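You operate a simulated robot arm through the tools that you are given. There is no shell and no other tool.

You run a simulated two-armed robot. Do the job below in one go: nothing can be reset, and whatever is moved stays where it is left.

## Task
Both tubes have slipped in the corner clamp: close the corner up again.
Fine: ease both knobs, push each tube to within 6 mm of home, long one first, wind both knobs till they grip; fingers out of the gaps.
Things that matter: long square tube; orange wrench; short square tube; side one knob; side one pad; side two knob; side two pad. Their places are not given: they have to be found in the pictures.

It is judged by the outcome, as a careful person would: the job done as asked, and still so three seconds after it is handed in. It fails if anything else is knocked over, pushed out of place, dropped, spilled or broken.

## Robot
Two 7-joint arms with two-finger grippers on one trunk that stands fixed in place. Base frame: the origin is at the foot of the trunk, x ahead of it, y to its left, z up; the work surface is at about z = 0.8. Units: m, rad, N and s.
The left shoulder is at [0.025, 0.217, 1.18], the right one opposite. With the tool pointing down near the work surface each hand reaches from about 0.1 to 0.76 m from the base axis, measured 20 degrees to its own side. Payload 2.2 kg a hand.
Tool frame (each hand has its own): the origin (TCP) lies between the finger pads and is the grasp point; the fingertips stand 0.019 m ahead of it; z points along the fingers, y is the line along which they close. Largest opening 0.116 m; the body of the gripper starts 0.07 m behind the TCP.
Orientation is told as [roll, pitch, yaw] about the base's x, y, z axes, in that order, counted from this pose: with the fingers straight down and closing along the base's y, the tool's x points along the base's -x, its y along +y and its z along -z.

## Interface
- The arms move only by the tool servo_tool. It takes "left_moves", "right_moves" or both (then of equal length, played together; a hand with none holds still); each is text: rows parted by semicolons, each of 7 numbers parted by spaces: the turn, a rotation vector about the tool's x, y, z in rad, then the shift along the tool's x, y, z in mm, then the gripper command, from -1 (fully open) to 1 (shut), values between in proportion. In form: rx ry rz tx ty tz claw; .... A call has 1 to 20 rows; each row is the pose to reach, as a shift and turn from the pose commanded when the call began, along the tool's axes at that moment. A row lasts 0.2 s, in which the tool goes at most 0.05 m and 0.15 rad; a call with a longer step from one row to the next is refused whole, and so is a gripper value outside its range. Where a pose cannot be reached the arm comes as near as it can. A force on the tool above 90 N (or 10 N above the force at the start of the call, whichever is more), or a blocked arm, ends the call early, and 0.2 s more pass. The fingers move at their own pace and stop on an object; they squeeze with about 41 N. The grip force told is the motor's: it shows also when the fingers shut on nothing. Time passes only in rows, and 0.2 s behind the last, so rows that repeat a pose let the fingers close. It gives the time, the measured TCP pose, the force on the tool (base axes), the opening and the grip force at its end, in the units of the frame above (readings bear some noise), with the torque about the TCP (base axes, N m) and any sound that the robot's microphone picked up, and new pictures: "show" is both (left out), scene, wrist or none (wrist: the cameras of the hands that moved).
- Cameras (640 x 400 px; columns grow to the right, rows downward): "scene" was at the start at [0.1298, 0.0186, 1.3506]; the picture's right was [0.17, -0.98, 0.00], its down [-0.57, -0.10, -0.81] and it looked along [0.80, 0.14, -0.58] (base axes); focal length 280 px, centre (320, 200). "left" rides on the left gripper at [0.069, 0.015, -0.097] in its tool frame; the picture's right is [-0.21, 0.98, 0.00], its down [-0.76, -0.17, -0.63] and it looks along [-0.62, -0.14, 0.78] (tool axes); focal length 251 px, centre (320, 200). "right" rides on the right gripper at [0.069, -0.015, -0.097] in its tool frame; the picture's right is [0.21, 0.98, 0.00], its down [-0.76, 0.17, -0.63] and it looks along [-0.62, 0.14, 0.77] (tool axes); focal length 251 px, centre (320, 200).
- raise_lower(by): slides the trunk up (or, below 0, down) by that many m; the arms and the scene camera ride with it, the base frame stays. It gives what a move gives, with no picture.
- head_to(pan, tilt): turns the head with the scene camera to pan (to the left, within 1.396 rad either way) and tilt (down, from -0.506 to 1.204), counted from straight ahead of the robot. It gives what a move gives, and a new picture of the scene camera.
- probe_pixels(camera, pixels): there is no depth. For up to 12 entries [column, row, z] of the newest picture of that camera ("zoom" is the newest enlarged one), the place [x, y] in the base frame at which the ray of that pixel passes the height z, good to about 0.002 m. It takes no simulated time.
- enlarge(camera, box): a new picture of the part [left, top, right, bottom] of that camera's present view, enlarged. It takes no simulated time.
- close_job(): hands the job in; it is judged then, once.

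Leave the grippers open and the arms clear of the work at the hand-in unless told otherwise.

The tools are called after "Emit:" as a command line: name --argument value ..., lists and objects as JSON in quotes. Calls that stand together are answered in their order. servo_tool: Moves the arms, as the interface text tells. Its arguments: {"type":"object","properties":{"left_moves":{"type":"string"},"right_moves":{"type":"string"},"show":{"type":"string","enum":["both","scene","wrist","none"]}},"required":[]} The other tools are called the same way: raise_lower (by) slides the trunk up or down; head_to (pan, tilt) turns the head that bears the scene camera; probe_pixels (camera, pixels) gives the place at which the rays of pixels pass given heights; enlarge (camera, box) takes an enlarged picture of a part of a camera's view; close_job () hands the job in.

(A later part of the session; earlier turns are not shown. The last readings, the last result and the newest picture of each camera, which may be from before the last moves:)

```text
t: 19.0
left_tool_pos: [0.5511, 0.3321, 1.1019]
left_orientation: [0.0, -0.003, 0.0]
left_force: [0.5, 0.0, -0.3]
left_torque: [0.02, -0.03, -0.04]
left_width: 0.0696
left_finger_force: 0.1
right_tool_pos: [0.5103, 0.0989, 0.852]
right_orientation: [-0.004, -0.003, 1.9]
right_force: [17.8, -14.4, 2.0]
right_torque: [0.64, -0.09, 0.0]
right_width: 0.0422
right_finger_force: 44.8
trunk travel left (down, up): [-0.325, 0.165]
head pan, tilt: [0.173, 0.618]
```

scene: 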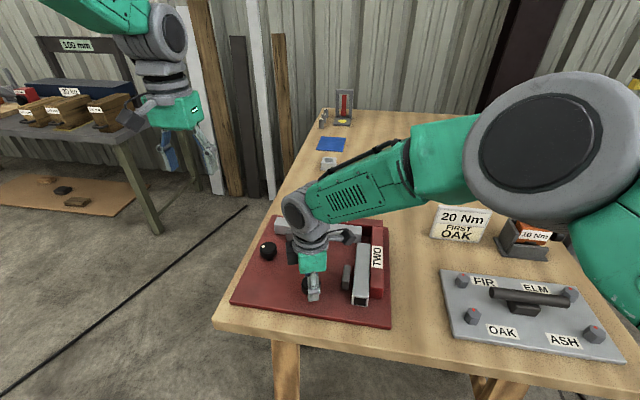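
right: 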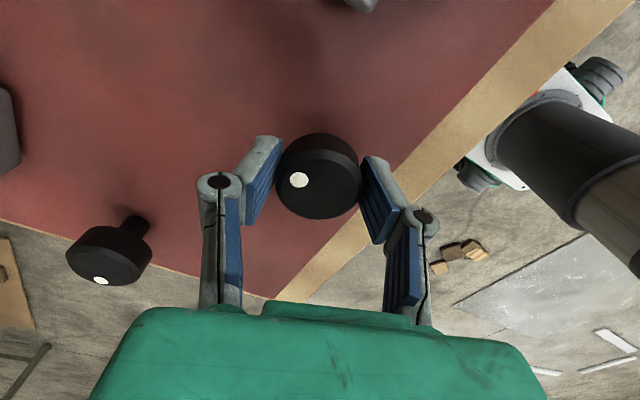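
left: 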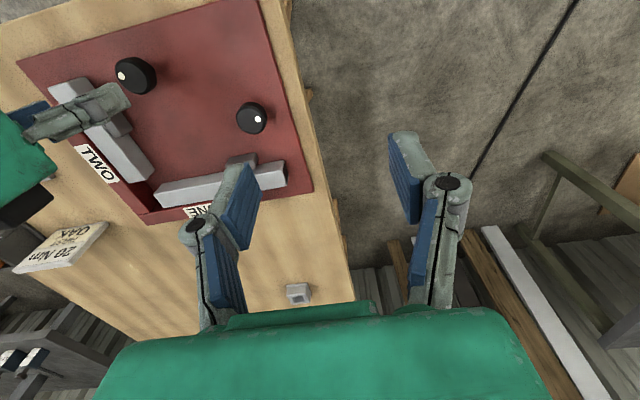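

I'll zoom in on pad two in the scene view to confirm it has drawn back.

Emit:
enlarge --camera "scene" --box '[320, 215, 400, 315]'

Emit:
enlarge --camera "scene" --box '[250, 210, 400, 310]'

```text
4.00 times, centred on (360, 265) of scene
```

zoom: 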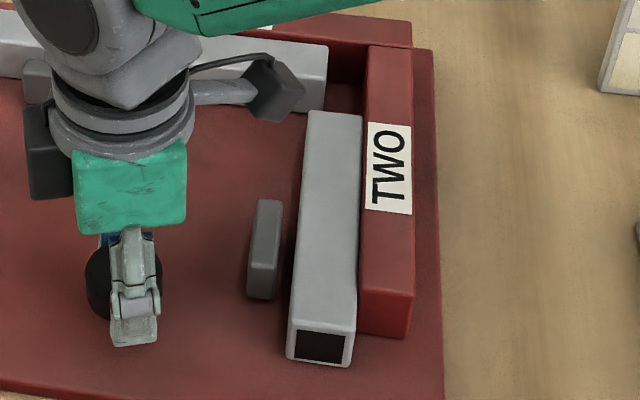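

```text
4.00 times, centred on (325, 260) of scene
```

zoom: 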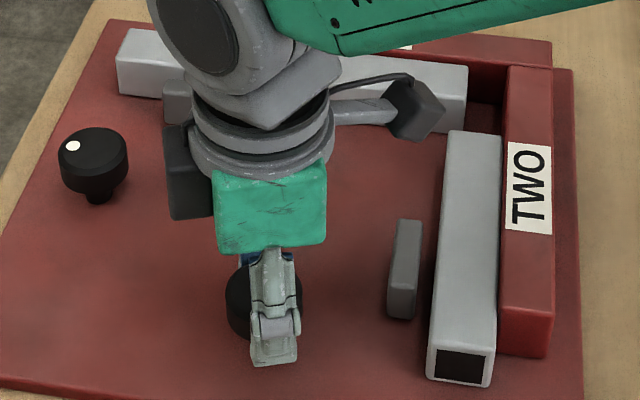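

Pad two has drawn back too, and a clear gap of about 8 mm shows. I'll release knob two, rise, and draw the right hand back to the right while unwinding its yaw.

Emit:
servo_tool --right_moves "0 0 0 0 0 0 -0.2; 0 0 0 0 0 0 -0.2; 0 0 0 0 0 -37 -0.2; 0 0 0 0 0 -74 -0.2; 0 0 0 0 0 -110 -0.2; 0 0 0.136 13 6.6 -113 -0.2; 0 0 0.272 26 13 -116 -0.2; 0 0 0.408 39 20 -119 -0.2; 0 0 0.544 51 26.5 -122 -0.2; 0 0 0.68 64 33 -125 -0.2; 0 0 0.816 77 40 -128 -0.2; 0 0 0.952 90 46.5 -131 -0.2; 0 0 1.088 103 53 -134 -0.2; 0 0 1.224 115 60 -137 -0.2; 0 0 1.36 128 66 -140 -0.2; 0 0 1.496 141 73 -143 -0.2; 0 0 1.632 154 80 -146 -0.2; 0 0 1.768 167 86 -149 -0.2; 0 0 1.9 179.5 93 -150 -0.2; 0 0 1.9 179.5 93 -150 -0.2" --show "both"

```text
t: 23.2
left_tool_pos: [0.5517, 0.3354, 1.1004]
left_orientation: [-0.002, -0.002, 0.0]
left_force: [-0.9, -0.9, -0.7]
left_torque: [0.02, 0.04, -0.03]
left_width: 0.0695
left_finger_force: 0.0
right_tool_pos: [0.4784, -0.099, 1.0027]
right_orientation: [-0.003, -0.002, -0.002]
right_force: [0.4, 0.0, 1.2]
right_torque: [-0.01, 0.0, -0.04]
right_width: 0.0693
right_finger_force: 0.0
trunk travel left (down, up): [-0.325, 0.165]
head pan, tilt: [0.173, 0.618]
```

scene: 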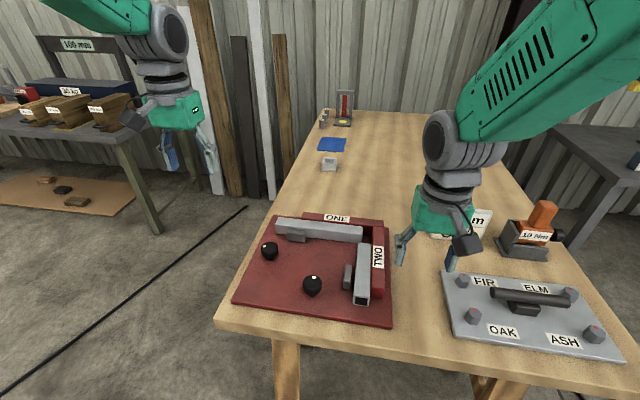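
right: 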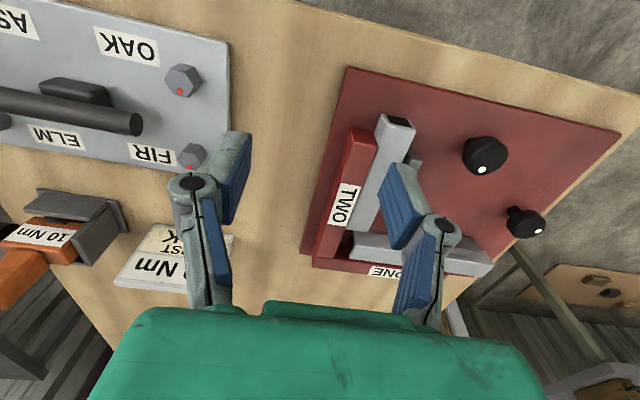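

The clamp is in full view with both pads eased. Next I'll bring the left hand, fingers shut, to a spot above and outside the long tube's left end, at about (0.70, 0.285, 0.97).

Emit:
servo_tool --left_moves "0 0 0 -30 -9 26 0.2; 0 0 0 -60 -18 52 0.6; 0 0 0 -90 -28 78 1; 0 0 0 -120 -38 105 1; 0 0 0 -149 -48 131 1; 0 0 0 -149 -48 131 1; 0 0 0 -149 -48 131 1" --show "both"

```text
t: 24.8
left_tool_pos: [0.6991, 0.2887, 0.9707]
left_orientation: [-0.002, 0.0, 0.0]
left_force: [1.4, -0.9, 0.2]
left_torque: [0.04, 0.0, -0.01]
left_width: 0.0
left_finger_force: 28.4
right_tool_pos: [0.4788, -0.0984, 1.0013]
right_orientation: [-0.001, -0.002, 0.0]
right_force: [0.0, -0.2, 0.1]
right_torque: [0.02, 0.02, 0.05]
right_width: 0.0696
right_finger_force: 0.0
trunk travel left (down, up): [-0.325, 0.165]
head pan, tilt: [0.173, 0.618]
```

scene: 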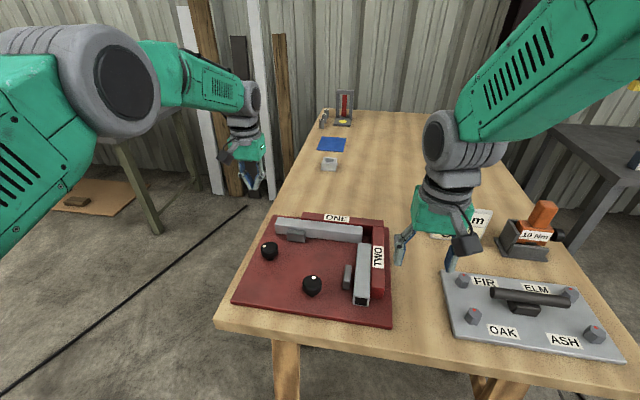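
left: 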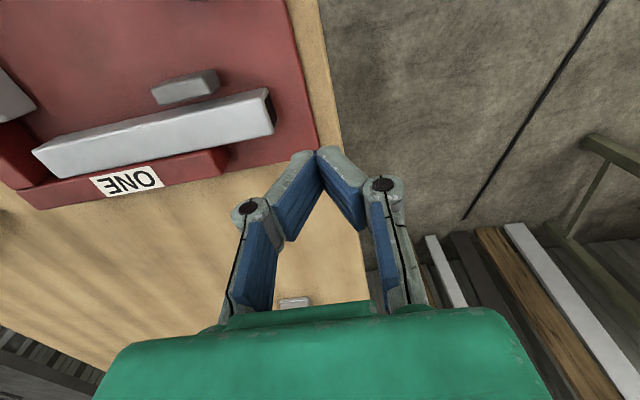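

The left hand is outside the tube end. I'll zoom in to locate the tube's left end and the plate edge precisely.

Emit:
enlarge --camera "left" --box '[210, 60, 340, 170]'

```text
3.64 times, centred on (275, 115) of left
```

zoom: 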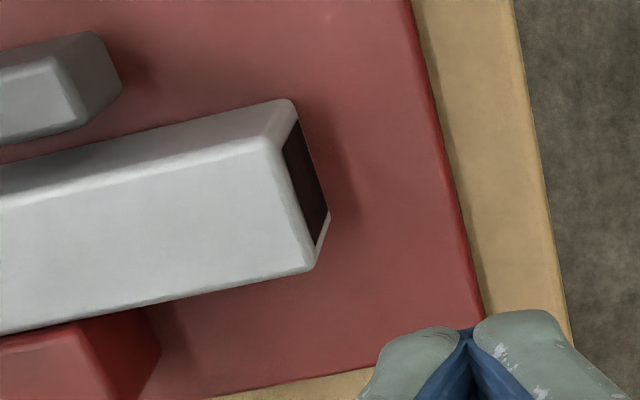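

I'll probe the tube-end corners, the plate edge and the table edge in this zoom.

Emit:
probe_pixels --camera "zoom" --pixels '[[281, 147, 0.847], [309, 270, 0.847], [293, 101, 0.82], [328, 217, 0.82], [478, 310, 0.82], [415, 10, 0.82], [545, 250, 0.8], [80, 50, 0.84], [118, 80, 0.82], [150, 355, 0.82]]'

```text
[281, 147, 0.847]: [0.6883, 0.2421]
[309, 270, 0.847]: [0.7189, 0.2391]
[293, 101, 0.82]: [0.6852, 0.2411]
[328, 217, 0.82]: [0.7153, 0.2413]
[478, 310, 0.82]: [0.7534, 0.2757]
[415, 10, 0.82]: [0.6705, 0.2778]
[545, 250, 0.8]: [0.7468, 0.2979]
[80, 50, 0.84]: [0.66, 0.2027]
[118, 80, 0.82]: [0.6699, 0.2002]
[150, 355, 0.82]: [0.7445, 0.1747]
```

The tube's left end is at y≈0.241, x 0.687–0.717, with the plate top near 0.817. I'll lower the shut fingers outside the end to TCP (0.702, 0.268, 0.850), about 17 mm clear of the tube end.

Emit:
servo_tool --left_moves "0 0 0 -1 -6 35 1; 0 0 0 -2 -12 70 1; 0 0 0 -2 -18 100 1; 0 0 0 -2 -19 120 1; 0 0 0 -2 -19 120 1; 0 0 0 -2 -19 120 1" --show "both"

```text
t: 26.2
left_tool_pos: [0.703, 0.2682, 0.8498]
left_orientation: [0.002, -0.002, 0.0]
left_force: [-0.3, -0.1, 0.4]
left_torque: [-0.02, -0.04, -0.02]
left_width: 0.0
left_finger_force: 28.8
right_tool_pos: [0.4791, -0.0986, 1.0017]
right_orientation: [-0.002, -0.002, -0.001]
right_force: [-0.5, 0.6, 0.1]
right_torque: [-0.02, 0.01, -0.02]
right_width: 0.07
right_finger_force: 0.0
trunk travel left (down, up): [-0.325, 0.165]
head pan, tilt: [0.173, 0.618]
```

scene: 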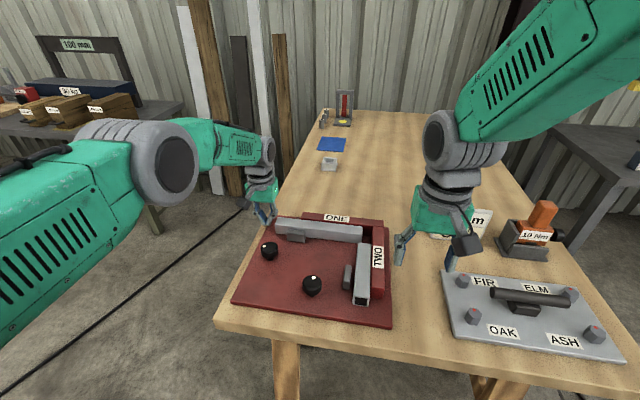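
left: 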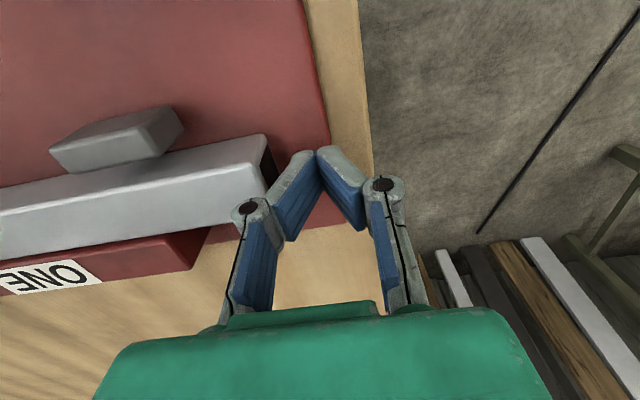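

The fingers hang just outside the tube's left end at about (265, 150) in the left view. I'll push toward −y gently: approach 14 mm, then 3 mm per row up to 30 mm in total.

Emit:
servo_tool --left_moves "0 0 0 0 -7 0 1; 0 0 0 0 -12 0 1; 0 0 0 0 -15 0 1; 0 0 0 0 -18 0 1; 0 0 0 0 -21 0 1; 0 0 0 0 -24 0 1; 0 0 0 0 -27 0 1; 0 0 0 0 -30 0 1; 0 0 0 0 -30 0 1" --show "both"

```text
t: 28.2
left_tool_pos: [0.7032, 0.2376, 0.8521]
left_orientation: [0.001, -0.004, -0.001]
left_force: [0.9, 2.9, 6.4]
left_torque: [-0.08, -0.01, 0.01]
left_width: 0.0001
left_finger_force: 28.0
right_tool_pos: [0.4779, -0.0994, 1.0011]
right_orientation: [-0.002, -0.003, 0.001]
right_force: [1.1, 0.3, 0.0]
right_torque: [0.02, -0.02, -0.05]
right_width: 0.0696
right_finger_force: 0.0
trunk travel left (down, up): [-0.325, 0.165]
head pan, tilt: [0.173, 0.618]
```

scene: 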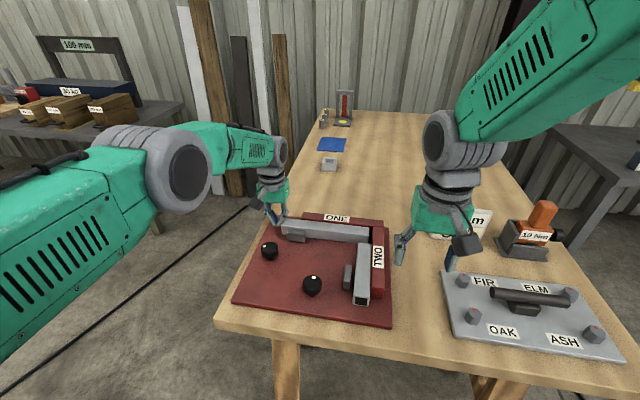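
left: 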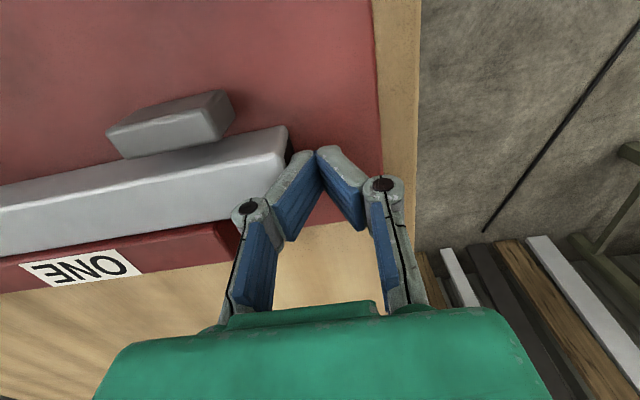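

The tube is sliding with only small forces (3 N in y). I'll zoom in on the remaining gap at the corner.

Emit:
enlarge --camera "scene" --box '[335, 210, 400, 255]'

Emit:
enlarge --camera "left" --box '[210, 80, 360, 210]'

```text
8.89 times, centred on (368, 232) of scene
```

zoom: 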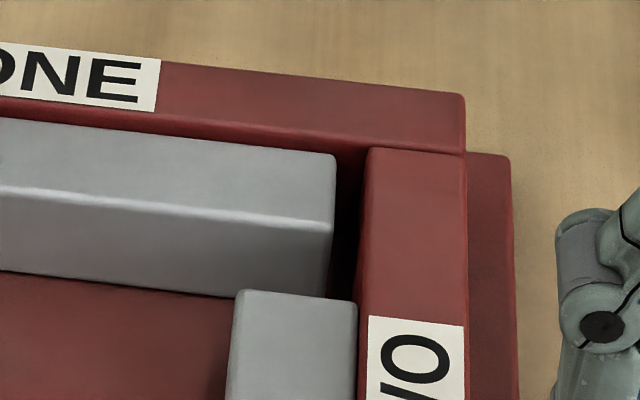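

```text
3.08 times, centred on (285, 145) of left
```

zoom: 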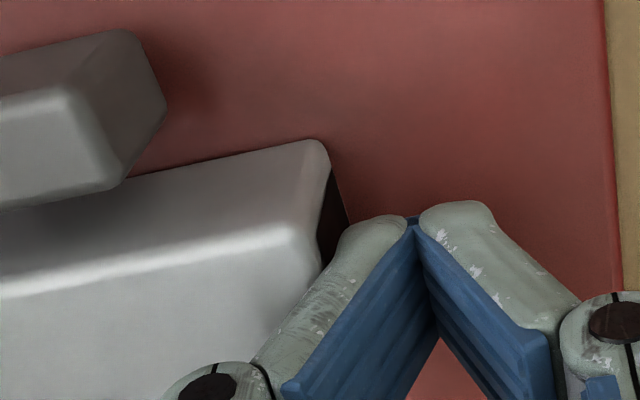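

Fence TWO's corner looks very slightly shifted, by a fraction of a pixel, compared with before. I'll retake the same zoom as earlier to check whether the clamp itself moved.

Emit:
enlarge --camera "scene" --box '[250, 205, 400, 310]'

Emit:
enlarge --camera "scene" --box '[220, 280, 400, 345]'

```text
3.81 times, centred on (325, 258) of scene
```

zoom: 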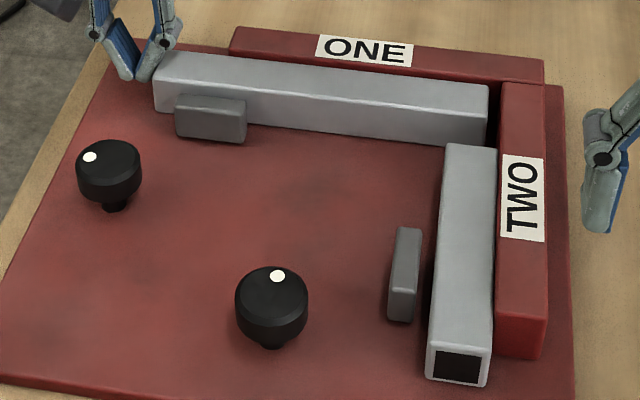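

```text
3.56 times, centred on (310, 312) of scene
```

zoom: 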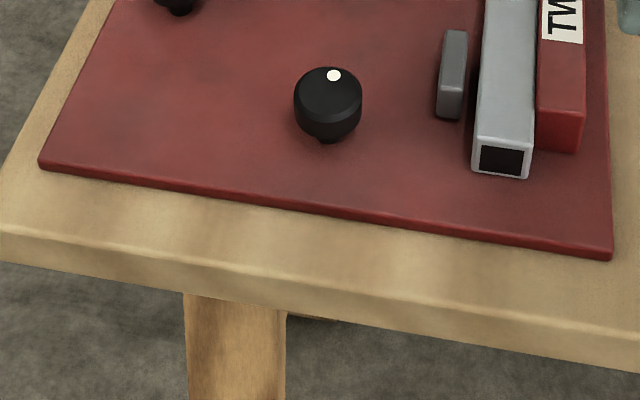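

The knobs and fences look displaced by at most 1–2 mm, so the clamp may slide a little under load and I'll keep pushes soft. The gap is about 9–11 mm now. I'll push 6 mm more and check.

Emit:
servo_tool --left_moves "0 0 0 0 -2 0 1; 0 0 0 0 -4 0 1; 0 0 0 0 -6 0 1; 0 0 0 0 -6 0 1" --show "scene"

Emit:
enlarge --camera "scene" --box '[335, 210, 400, 255]'

```text
t: 29.2
left_tool_pos: [0.7021, 0.2329, 0.8514]
left_orientation: [-0.001, -0.001, 0.0]
left_force: [0.3, 2.4, 6.7]
left_torque: [-0.09, 0.02, 0.01]
left_width: 0.0
left_finger_force: 27.6
right_tool_pos: [0.4782, -0.099, 1.002]
right_orientation: [-0.001, -0.002, 0.001]
right_force: [0.1, 0.0, 0.3]
right_torque: [-0.02, 0.02, 0.02]
right_width: 0.0697
right_finger_force: 0.0
trunk travel left (down, up): [-0.325, 0.165]
head pan, tilt: [0.173, 0.618]
```

scene: 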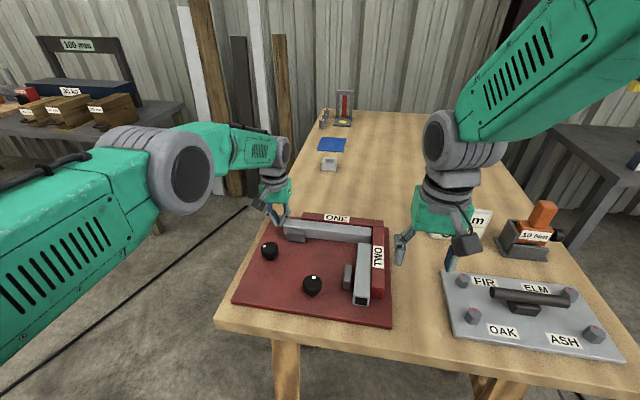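

```text
8.89 times, centred on (368, 232) of scene
```

zoom: 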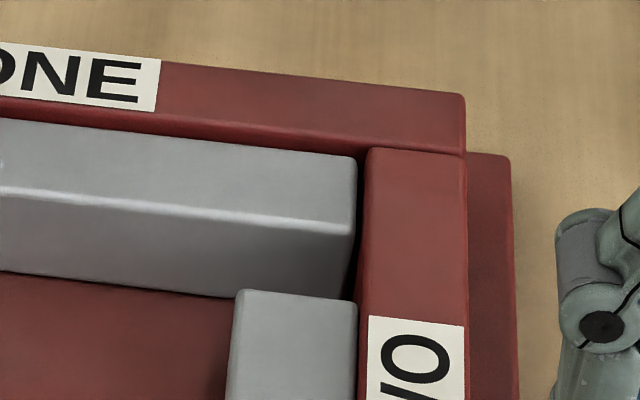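

The clamp didn't move and the tube slid 6 mm, leaving a gap of about 2–3 mm. I'll push on in 1 mm steps to contact.

Emit:
servo_tool --left_moves "0 0 0 0 -1 0 1; 0 0 0 0 -2 0 1; 0 0 0 0 -2 0 1" --show "scene"

Emit:
enlarge --camera "scene" --box '[335, 210, 400, 255]'

```text
t: 30.0
left_tool_pos: [0.7033, 0.2309, 0.8531]
left_orientation: [-0.001, -0.002, -0.001]
left_force: [0.2, 4.4, 6.0]
left_torque: [-0.12, -0.01, 0.0]
left_width: 0.0
left_finger_force: 28.5
right_tool_pos: [0.4789, -0.0983, 1.0013]
right_orientation: [-0.002, -0.001, -0.001]
right_force: [-0.9, 0.2, 0.5]
right_torque: [0.0, 0.01, -0.01]
right_width: 0.0694
right_finger_force: 0.0
trunk travel left (down, up): [-0.325, 0.165]
head pan, tilt: [0.173, 0.618]
```

scene: 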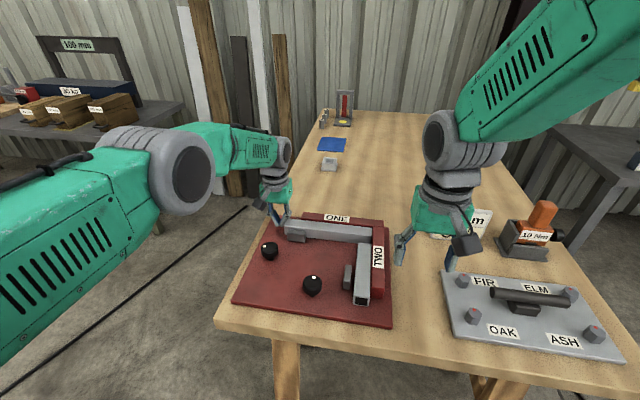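

```text
8.89 times, centred on (368, 232) of scene
```

zoom: 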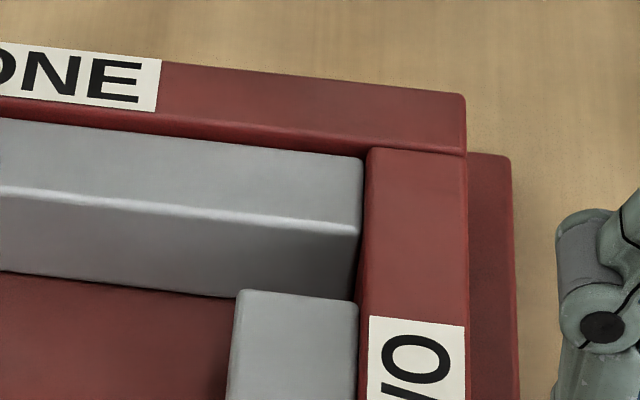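

The tube end is almost touching fence TWO and the force has risen to 4.4 N. I'll make one more 1.5 mm step in two parts to seat it.

Emit:
servo_tool --left_moves "0 0 0 0 -0.8 0 1; 0 0 0 0 -1.5 0 1; 0 0 0 0 -1.5 0 1" --show "scene"

Emit:
enlarge --camera "scene" --box '[335, 210, 400, 255]'

```text
t: 30.8
left_tool_pos: [0.7032, 0.2305, 0.8523]
left_orientation: [0.001, -0.004, 0.002]
left_force: [0.2, 9.3, 9.2]
left_torque: [-0.13, 0.02, -0.07]
left_width: 0.0
left_finger_force: 28.4
right_tool_pos: [0.478, -0.0975, 1.0014]
right_orientation: [0.0, -0.005, 0.0]
right_force: [0.0, -0.1, -0.4]
right_torque: [0.03, -0.01, -0.02]
right_width: 0.0695
right_finger_force: 0.0
trunk travel left (down, up): [-0.325, 0.165]
head pan, tilt: [0.173, 0.618]
```

scene: 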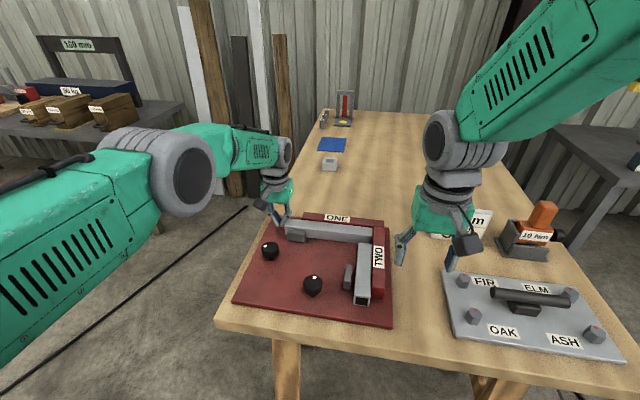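

```text
8.89 times, centred on (368, 232) of scene
```

zoom: 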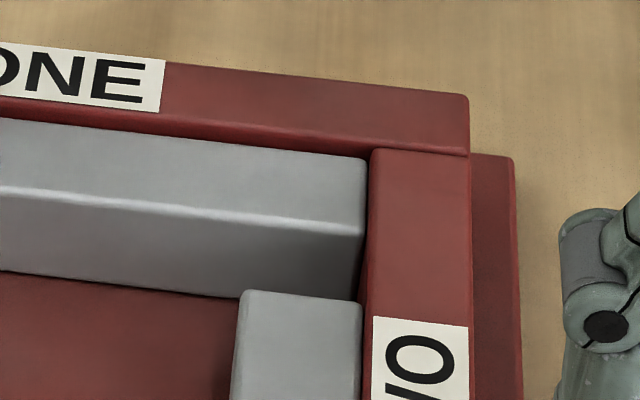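

The whole view shifted, including the resting right hand, so that small offset is just the camera swaying under load; the clamp hasn't moved. The force is 9 N and the tube is home against fence TWO. I'll back the left hand off +y, raise it and park it. The right hand, fingers shut, goes behind the short tube's near end at about (0.45, −0.005, 0.95).

Emit:
servo_tool --left_moves "0 0 0 0 10 0 1; 0 0 0 0 25 0 1; 0 0 0 0 35 -35 1; 0 0 0 0 40 -75 1; 0 0 0 20 50 -110 1; 0 0 0 45 65 -140 0.5; 0 0 0 70 80 -170 -0.2; 0 0 0 90 95 -200 -0.2; 0 0 0 90 95 -200 -0.2" --right_moves "0 0 0 0 0 0 0; 0 0 0 0 0 0 1; 0 0 0 5 15 8 1; 0 0 0 10 30 16 1; 0 0 0 15 45 24 1; 0 0 0 20 60 32 1; 0 0 0 25 78 42 1; 0 0 0 28 93 50 1; 0 0 0 28 93 50 1" --show "both"

```text
t: 33.0
left_tool_pos: [0.6084, 0.3194, 1.0558]
left_orientation: [0.0, -0.007, 0.002]
left_force: [-0.9, 0.0, 0.3]
left_torque: [0.02, -0.02, -0.04]
left_width: 0.0695
left_finger_force: 0.1
right_tool_pos: [0.4655, -0.0201, 0.9778]
right_orientation: [0.075, -0.014, -0.06]
right_force: [-0.1, -0.5, -0.6]
right_torque: [-0.03, -0.05, 0.01]
right_width: 0.0
right_finger_force: 28.6
trunk travel left (down, up): [-0.325, 0.165]
head pan, tilt: [0.173, 0.618]
stopped in row 9 (right hand): the arm was blocked; the commanded pose is now the measured one
```

scene: 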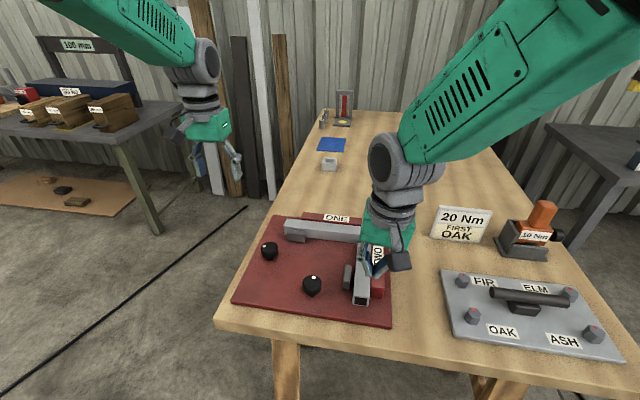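
right: 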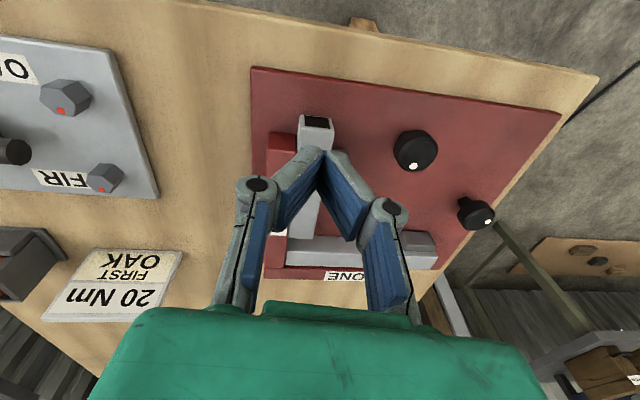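
left: 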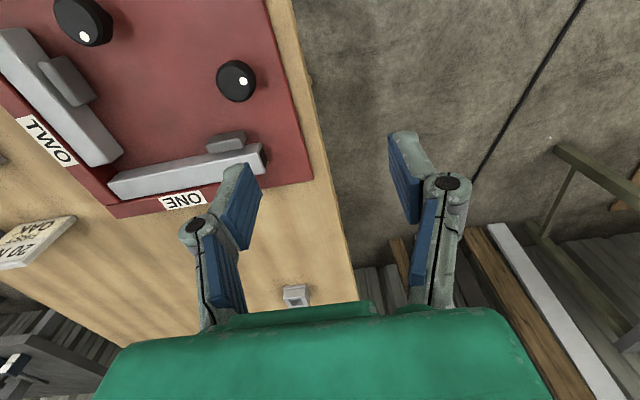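

The right arm was blocked near (0.466, −0.020, 0.978) with its wrist tilted by 0.07 rad. Nothing was touched, the hand being well above the tube, so this looks like an arm-posture limit at yaw 0 there. I'll back up to a free pose and square the hand again.

Emit:
servo_tool --right_moves "0.02 0.004 -0.015 -4 -13 -13 1; 0.04 0.008 -0.03 -8 -26 -26 1; 0.06 0.012 -0.045 -12 -39 -39 1; 0.075 0.014 -0.06 -15 -50 -50 1; 0.075 0.014 -0.06 -15 -50 -50 1" --show "scene"

```text
t: 34.2
left_tool_pos: [0.6083, 0.3212, 1.0546]
left_orientation: [0.001, -0.005, 0.0]
left_force: [0.4, 0.9, 0.0]
left_torque: [0.0, -0.01, 0.03]
left_width: 0.0693
left_finger_force: 0.0
right_tool_pos: [0.4767, -0.0712, 1.0229]
right_orientation: [-0.005, -0.002, 0.006]
right_force: [-0.3, 0.1, 1.0]
right_torque: [-0.01, 0.03, 0.03]
right_width: 0.0
right_finger_force: 28.9
trunk travel left (down, up): [-0.325, 0.165]
head pan, tilt: [0.173, 0.618]
```

scene: 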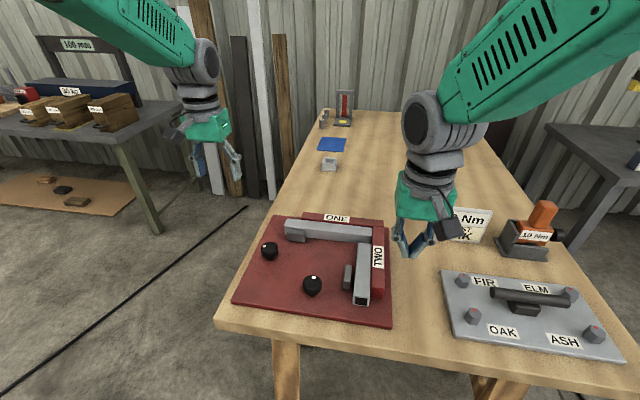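

The hand is square again. I'll turn it a quarter turn (yaw to about +1.57). Then the flat outer face of the shut fingers will face +x, and the wrist will be in the range that worked at knob two.

Emit:
servo_tool --right_moves "0 0 -0.131 0 0 0 1; 0 0 -0.262 0 0 0 1; 0 0 -0.393 0 0 0 1; 0 0 -0.524 0 0 0 1; 0 0 -0.655 0 0 0 1; 0 0 -0.786 0 0 0 1; 0 0 -0.917 0 0 0 1; 0 0 -1.048 0 0 0 1; 0 0 -1.179 0 0 0 1; 0 0 -1.31 0 0 0 1; 0 0 -1.441 0 0 0 1; 0 0 -1.571 0 0 0 1; 0 0 -1.571 0 0 0 1" --show "both"

```text
t: 37.0
left_tool_pos: [0.6081, 0.3219, 1.0538]
left_orientation: [0.0, -0.005, -0.001]
left_force: [-0.3, -0.5, -0.7]
left_torque: [0.01, 0.01, 0.02]
left_width: 0.0697
left_finger_force: 0.0
right_tool_pos: [0.4767, -0.0712, 1.0229]
right_orientation: [0.0, 0.004, 1.577]
right_force: [-0.2, 0.5, -0.1]
right_torque: [0.01, 0.02, -0.01]
right_width: 0.0
right_finger_force: 28.1
trunk travel left (down, up): [-0.325, 0.165]
head pan, tilt: [0.173, 0.618]
```

scene: 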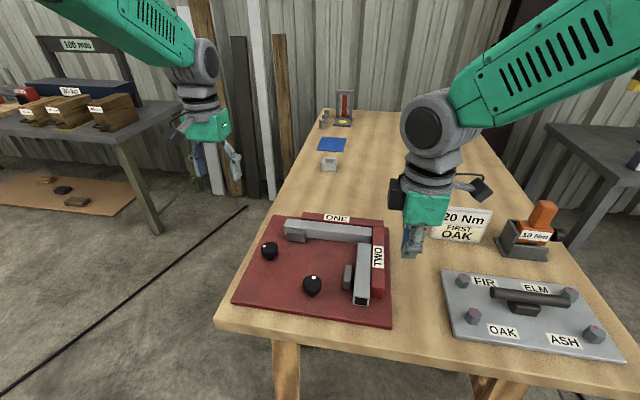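
right: 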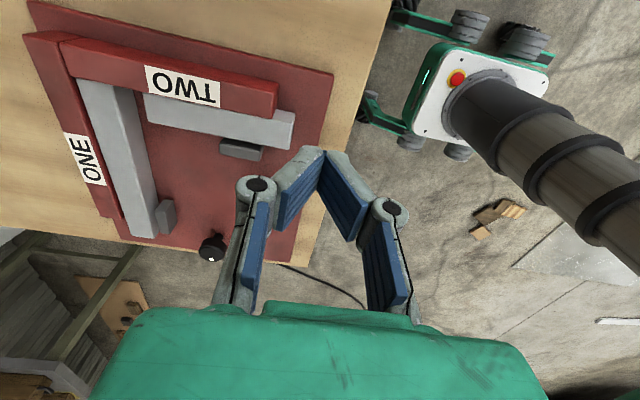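

That turn succeeded. From this side view I'll locate the short tube's near end at about (293, 128).

Emit:
enlarge --camera "right" --box '[130, 60, 340, 190]'

```text
3.05 times, centred on (235, 125) of right
```

zoom: 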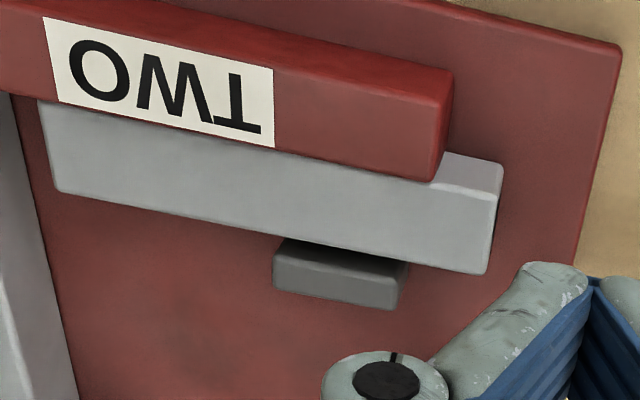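

I'll probe the short tube's top corners and the long tube's front edge.

Emit:
probe_pixels --camera "zoom" --pixels '[[499, 200, 0.847], [487, 272, 0.847], [62, 191, 0.847], [42, 103, 0.847], [40, 200, 0.817], [610, 60, 0.817], [402, 305, 0.835], [275, 285, 0.835]]'

```text
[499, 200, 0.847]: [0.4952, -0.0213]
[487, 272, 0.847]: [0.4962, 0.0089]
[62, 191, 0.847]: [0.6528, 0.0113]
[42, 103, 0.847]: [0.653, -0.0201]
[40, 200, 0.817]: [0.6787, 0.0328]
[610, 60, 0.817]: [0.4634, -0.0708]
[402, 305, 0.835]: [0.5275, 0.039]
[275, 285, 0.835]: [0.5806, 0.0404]
```

The short tube spans x 0.495–0.653 and y −0.021 to +0.010, so its centre line is y≈−0.005. I'll move the right hand to (0.460, −0.005, 0.95), behind the near end and still above the tube tops.

Emit:
servo_tool --right_moves "0 0 0 -14 4 14 1; 0 0 0 -28 8 28 1; 0 0 0 -42 12 42 1; 0 0 0 -55 15 57 1; 0 0 0 -66 17 73 1; 0 0 0 -66 17 73 1" --show "both"

```text
t: 38.4
left_tool_pos: [0.6088, 0.3209, 1.0545]
left_orientation: [-0.001, -0.005, -0.001]
left_force: [0.1, 0.0, 0.0]
left_torque: [0.03, 0.01, 0.01]
left_width: 0.0697
left_finger_force: 0.1
right_tool_pos: [0.4598, -0.0046, 0.9487]
right_orientation: [-0.003, 0.004, 1.574]
right_force: [-0.3, -0.9, 0.1]
right_torque: [0.0, 0.01, 0.03]
right_width: 0.0
right_finger_force: 28.0
trunk travel left (down, up): [-0.325, 0.165]
head pan, tilt: [0.173, 0.618]
```

scene: 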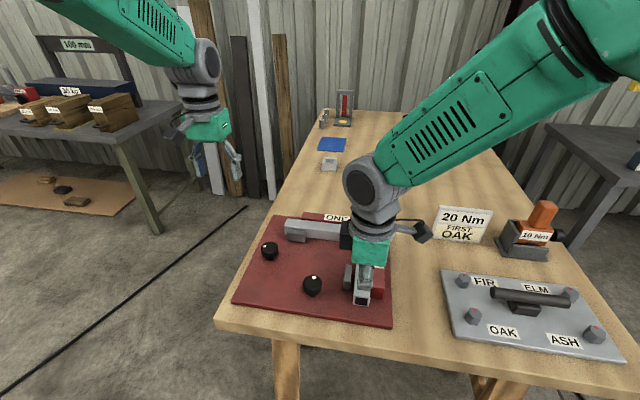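
right: 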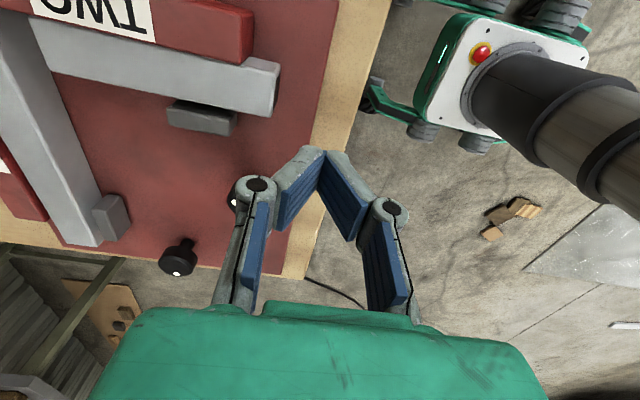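

The hand is in place. I'll lower it straight down to TCP z≈0.850 behind the near end.

Emit:
servo_tool --right_moves "0 0 0 0 0 30 1; 0 0 0 0 0 60 1; 0 0 0 0 0 85 1; 0 0 0 0 0 99 1; 0 0 0 0 0 99 1" --show "both"

```text
t: 39.6
left_tool_pos: [0.6083, 0.321, 1.0547]
left_orientation: [0.0, -0.006, 0.0]
left_force: [-0.3, 0.1, 0.1]
left_torque: [0.02, 0.01, 0.01]
left_width: 0.0697
left_finger_force: 0.0
right_tool_pos: [0.4585, -0.0055, 0.8521]
right_orientation: [-0.004, 0.005, 1.574]
right_force: [0.0, -0.5, -0.3]
right_torque: [0.01, -0.02, -0.01]
right_width: 0.0002
right_finger_force: 28.3
trunk travel left (down, up): [-0.325, 0.165]
head pan, tilt: [0.173, 0.618]
```

scene: 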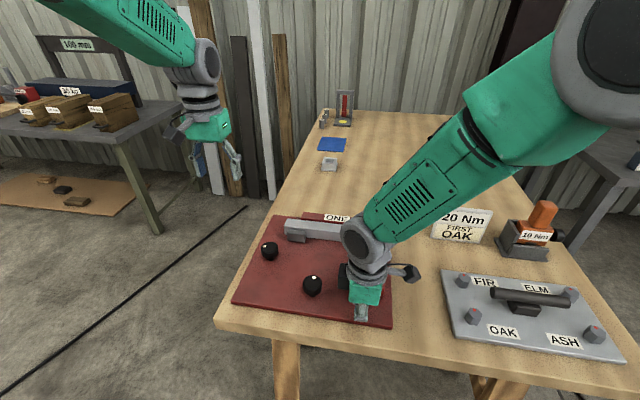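
right: 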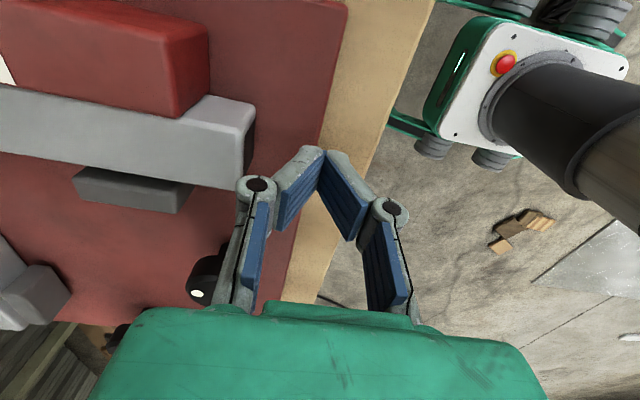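

The fingers are about 20 mm behind the short tube's end, seen at (240, 150). I'll push toward +x gently: approach 18 mm, then 3 mm per row up to 42 mm in total.

Emit:
servo_tool --right_moves "0 0 0 0 -10 0 1; 0 0 0 0 -18 0 1; 0 0 0 0 -21 0 1; 0 0 0 0 -24 0 1; 0 0 0 0 -27 0 1; 0 0 0 0 -30 0 1; 0 0 0 0 -33 0 1; 0 0 0 0 -36 0 1; 0 0 0 0 -39 0 1; 0 0 0 0 -42 0 1; 0 0 0 0 -42 0 1" --show "both"

```text
t: 42.0
left_tool_pos: [0.6078, 0.3206, 1.0545]
left_orientation: [-0.001, -0.005, -0.001]
left_force: [-0.2, -0.4, -0.4]
left_torque: [0.0, 0.0, 0.0]
left_width: 0.0695
left_finger_force: 0.1
right_tool_pos: [0.5021, -0.005, 0.852]
right_orientation: [-0.003, 0.004, 1.573]
right_force: [-3.7, 0.3, 10.2]
right_torque: [0.01, -0.16, -0.01]
right_width: 0.0003
right_finger_force: 29.0
trunk travel left (down, up): [-0.325, 0.165]
head pan, tilt: [0.173, 0.618]
```

scene: 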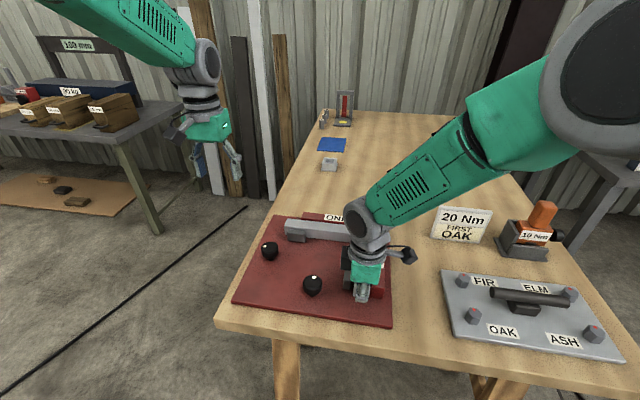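
right: 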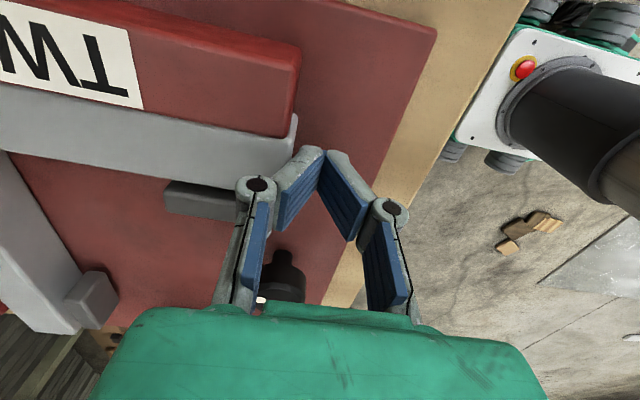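

The tube slides with 4 N. I'll look at the far end through the right camera's left edge and the left camera.

Emit:
enlarge --camera "right" --box '[0, 60, 130, 220]'

Emit:
enlarge --camera "left" --box '[0, 0, 280, 230]'

```text
2.50 times, centred on (65, 140) of right
```

zoom: 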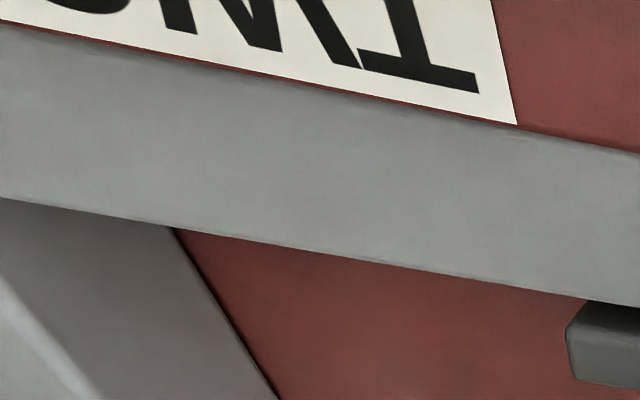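

```text
1.74 times, centred on (140, 115) of left
```

zoom: 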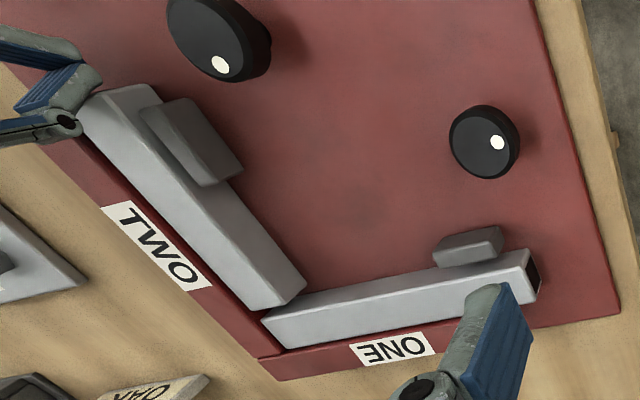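

The left camera sees the corner well. I'll zoom in on the gap near left (150, 170).

Emit:
enlarge --camera "left" --box '[80, 130, 180, 200]'

```text
5.71 times, centred on (130, 165) of left
```

zoom: 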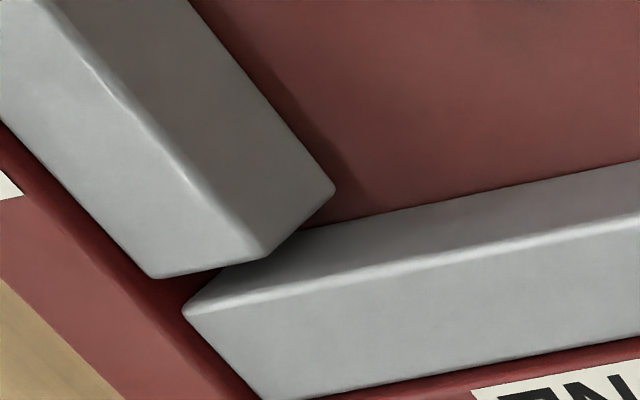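

I'll probe the facing edges in this zoom to measure the remaining gap.

Emit:
probe_pixels --camera "zoom" --pixels '[[265, 257, 0.847], [153, 277, 0.847], [190, 306, 0.847], [300, 282, 0.847], [333, 188, 0.817], [350, 218, 0.817]]'

```text
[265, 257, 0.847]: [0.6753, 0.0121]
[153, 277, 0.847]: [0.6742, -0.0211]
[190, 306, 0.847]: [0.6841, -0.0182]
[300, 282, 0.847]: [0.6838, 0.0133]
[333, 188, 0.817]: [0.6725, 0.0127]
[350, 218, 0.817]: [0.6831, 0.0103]
```

About 9–10 mm remains. I'll push 6 mm more, then re-measure.

Emit:
servo_tool --right_moves "0 0 0 0 -2 0 1; 0 0 0 0 -4 0 1; 0 0 0 0 -6 0 1; 0 0 0 0 -7 0 1; 0 0 0 0 -7 0 1" --show "none"

Emit:
enlarge --camera "left" --box '[80, 130, 180, 200]'

```text
t: 43.2
left_tool_pos: [0.6079, 0.3199, 1.0547]
left_orientation: [0.0, -0.006, 0.0]
left_force: [0.5, 0.1, -0.3]
left_torque: [-0.01, -0.03, 0.0]
left_width: 0.0696
left_finger_force: 0.1
right_tool_pos: [0.5096, -0.0051, 0.8524]
right_orientation: [-0.004, 0.005, 1.576]
right_force: [-3.3, 0.7, 8.8]
right_torque: [-0.01, -0.07, 0.02]
right_width: 0.0
right_finger_force: 28.3
trunk travel left (down, up): [-0.325, 0.165]
head pan, tilt: [0.173, 0.618]
```

```text
5.71 times, centred on (130, 165) of left
```

zoom: 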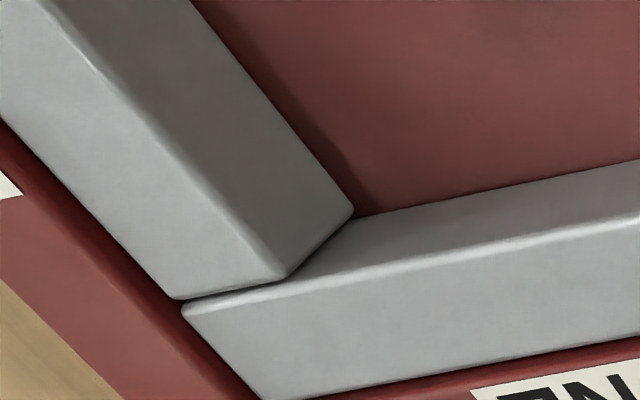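

The gap is now about 2 mm. I'll push on in 1 mm steps until the force shows contact.

Emit:
servo_tool --right_moves "0 0 0 0 -1 0 1; 0 0 0 0 -2 0 1; 0 0 0 0 -2 0 1" --show "none"

Emit:
enlarge --camera "left" --box '[80, 130, 180, 200]'

```text
t: 44.0
left_tool_pos: [0.6071, 0.322, 1.0548]
left_orientation: [0.001, -0.007, 0.001]
left_force: [0.5, -0.2, -0.4]
left_torque: [-0.02, 0.03, 0.0]
left_width: 0.0697
left_finger_force: 0.2
right_tool_pos: [0.5096, -0.0062, 0.8518]
right_orientation: [-0.003, 0.005, 1.574]
right_force: [-6.1, 1.0, 13.5]
right_torque: [-0.03, -0.17, -0.03]
right_width: 0.0
right_finger_force: 28.1
trunk travel left (down, up): [-0.325, 0.165]
head pan, tilt: [0.173, 0.618]
```

```text
5.71 times, centred on (130, 165) of left
```

zoom: 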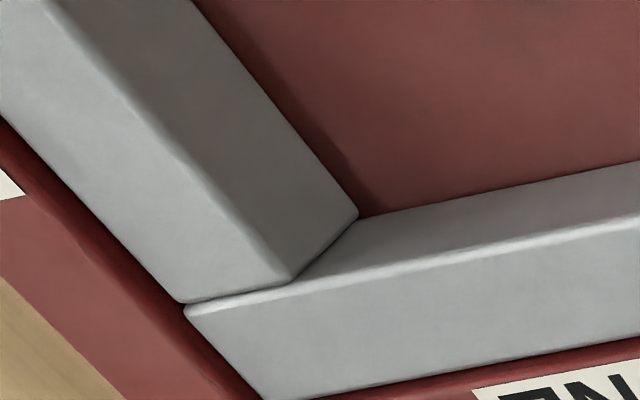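

It looks touching, and the force has risen to 6 N. I'll make one more 1 mm step to confirm it's seated.

Emit:
servo_tool --right_moves "0 0 0 0 -0.6 0 1; 0 0 0 0 -1.2 0 1; 0 0 0 0 -1.2 0 1" --show "none"

Emit:
enlarge --camera "left" --box '[80, 130, 180, 200]'

```text
t: 44.8
left_tool_pos: [0.6059, 0.3218, 1.0556]
left_orientation: [0.0, -0.006, -0.001]
left_force: [0.7, 0.2, -0.3]
left_torque: [0.0, -0.02, 0.02]
left_width: 0.0695
left_finger_force: 0.2
right_tool_pos: [0.5107, -0.0051, 0.8522]
right_orientation: [-0.004, 0.006, 1.575]
right_force: [-10.2, 1.4, 14.6]
right_torque: [-0.05, -0.17, -0.05]
right_width: 0.0
right_finger_force: 28.6
trunk travel left (down, up): [-0.325, 0.165]
head pan, tilt: [0.173, 0.618]
```

```text
5.71 times, centred on (130, 165) of left
```

zoom: 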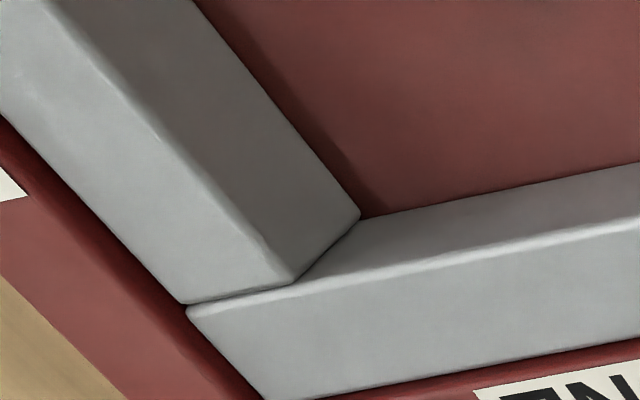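

The short tube is home: 10 N of contact and the joint closed. I'll ease the right hand back 3 mm so it only stands by, and bring the left hand over knob one with yaw +1.2 to leave room for clockwise winding.

Emit:
servo_tool --left_moves "0 0 -0.12 1.2 -10 10 -0.2; 0 0 -0.24 2.5 -20 20 -0.2; 0 0 -0.36 3.7 -30 30 -0.2; 0 0 -0.48 5 -39 40 -0.2; 0 0 -0.6 6.2 -49 50 -0.2; 0 0 -0.72 7.5 -58 60 -0.2; 0 0 -0.84 8.7 -68 70 -0.2; 0 0 -0.96 10 -78 80 -0.2; 0 0 -1.08 11.2 -88 90 -0.2; 0 0 -1.2 12.5 -97 100 -0.2; 0 0 -1.2 12.5 -97 100 -0.2" --right_moves "0 0 0 0 1 0 1; 0 0 0 0 2 0 1; 0 0 0 0 3 0 1; 0 0 0 0 3 0 1; 0 0 0 0 3 0 1; 0 0 0 0 3 0 1; 0 0 0 0 3 0 1; 0 0 0 0 3 0 1; 0 0 0 0 3 0 1; 0 0 0 0 3 0 1; 0 0 0 0 3 0 1" --show "both"

```text
t: 47.2
left_tool_pos: [0.5962, 0.2238, 0.955]
left_orientation: [-0.005, -0.004, 1.203]
left_force: [0.3, 0.6, 0.2]
left_torque: [0.0, -0.01, -0.05]
left_width: 0.0698
left_finger_force: 0.0
right_tool_pos: [0.507, -0.0057, 0.8501]
right_orientation: [-0.001, 0.005, 1.574]
right_force: [-5.2, -0.1, 2.8]
right_torque: [-0.05, -0.06, -0.02]
right_width: 0.0
right_finger_force: 28.4
trunk travel left (down, up): [-0.325, 0.165]
head pan, tilt: [0.173, 0.618]
```

scene: 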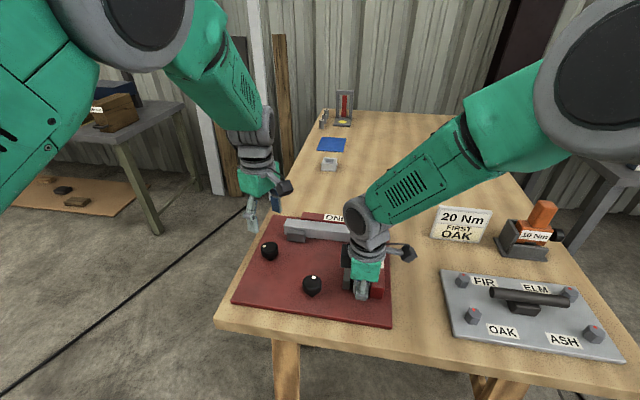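
right: 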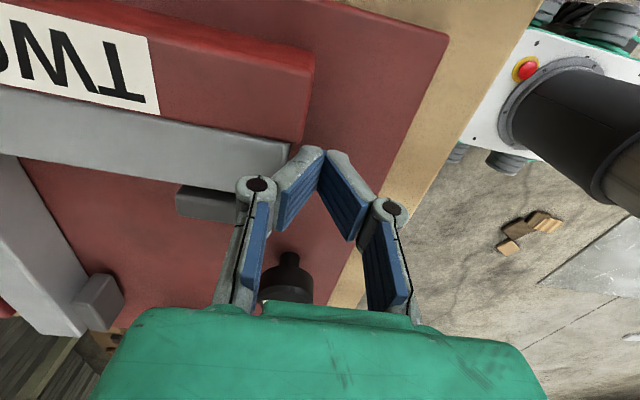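
left: 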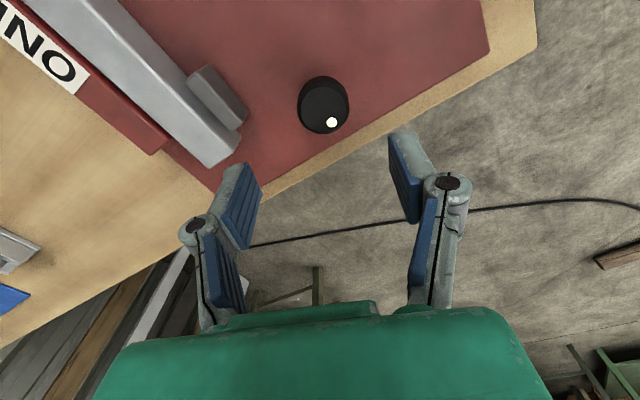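

The left hand is above knob one, seen at (323, 103). I'll check its centre.

Emit:
enlarge --camera "left" --box '[278, 65, 368, 140]'

```text
5.33 times, centred on (323, 102) of left
```

zoom: 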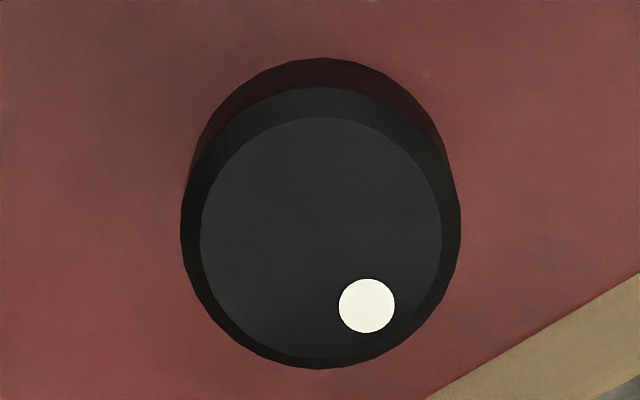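

I'll probe the knob's top centre at zoom (321, 237).

Emit:
probe_pixels --camera "zoom" --pixels '[[321, 237, 0.85], [321, 237, 0.853], [321, 237, 0.857], [367, 306, 0.853]]'

```text
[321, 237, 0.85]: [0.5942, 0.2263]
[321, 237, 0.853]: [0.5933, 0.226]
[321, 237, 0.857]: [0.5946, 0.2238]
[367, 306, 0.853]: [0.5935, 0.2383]
```

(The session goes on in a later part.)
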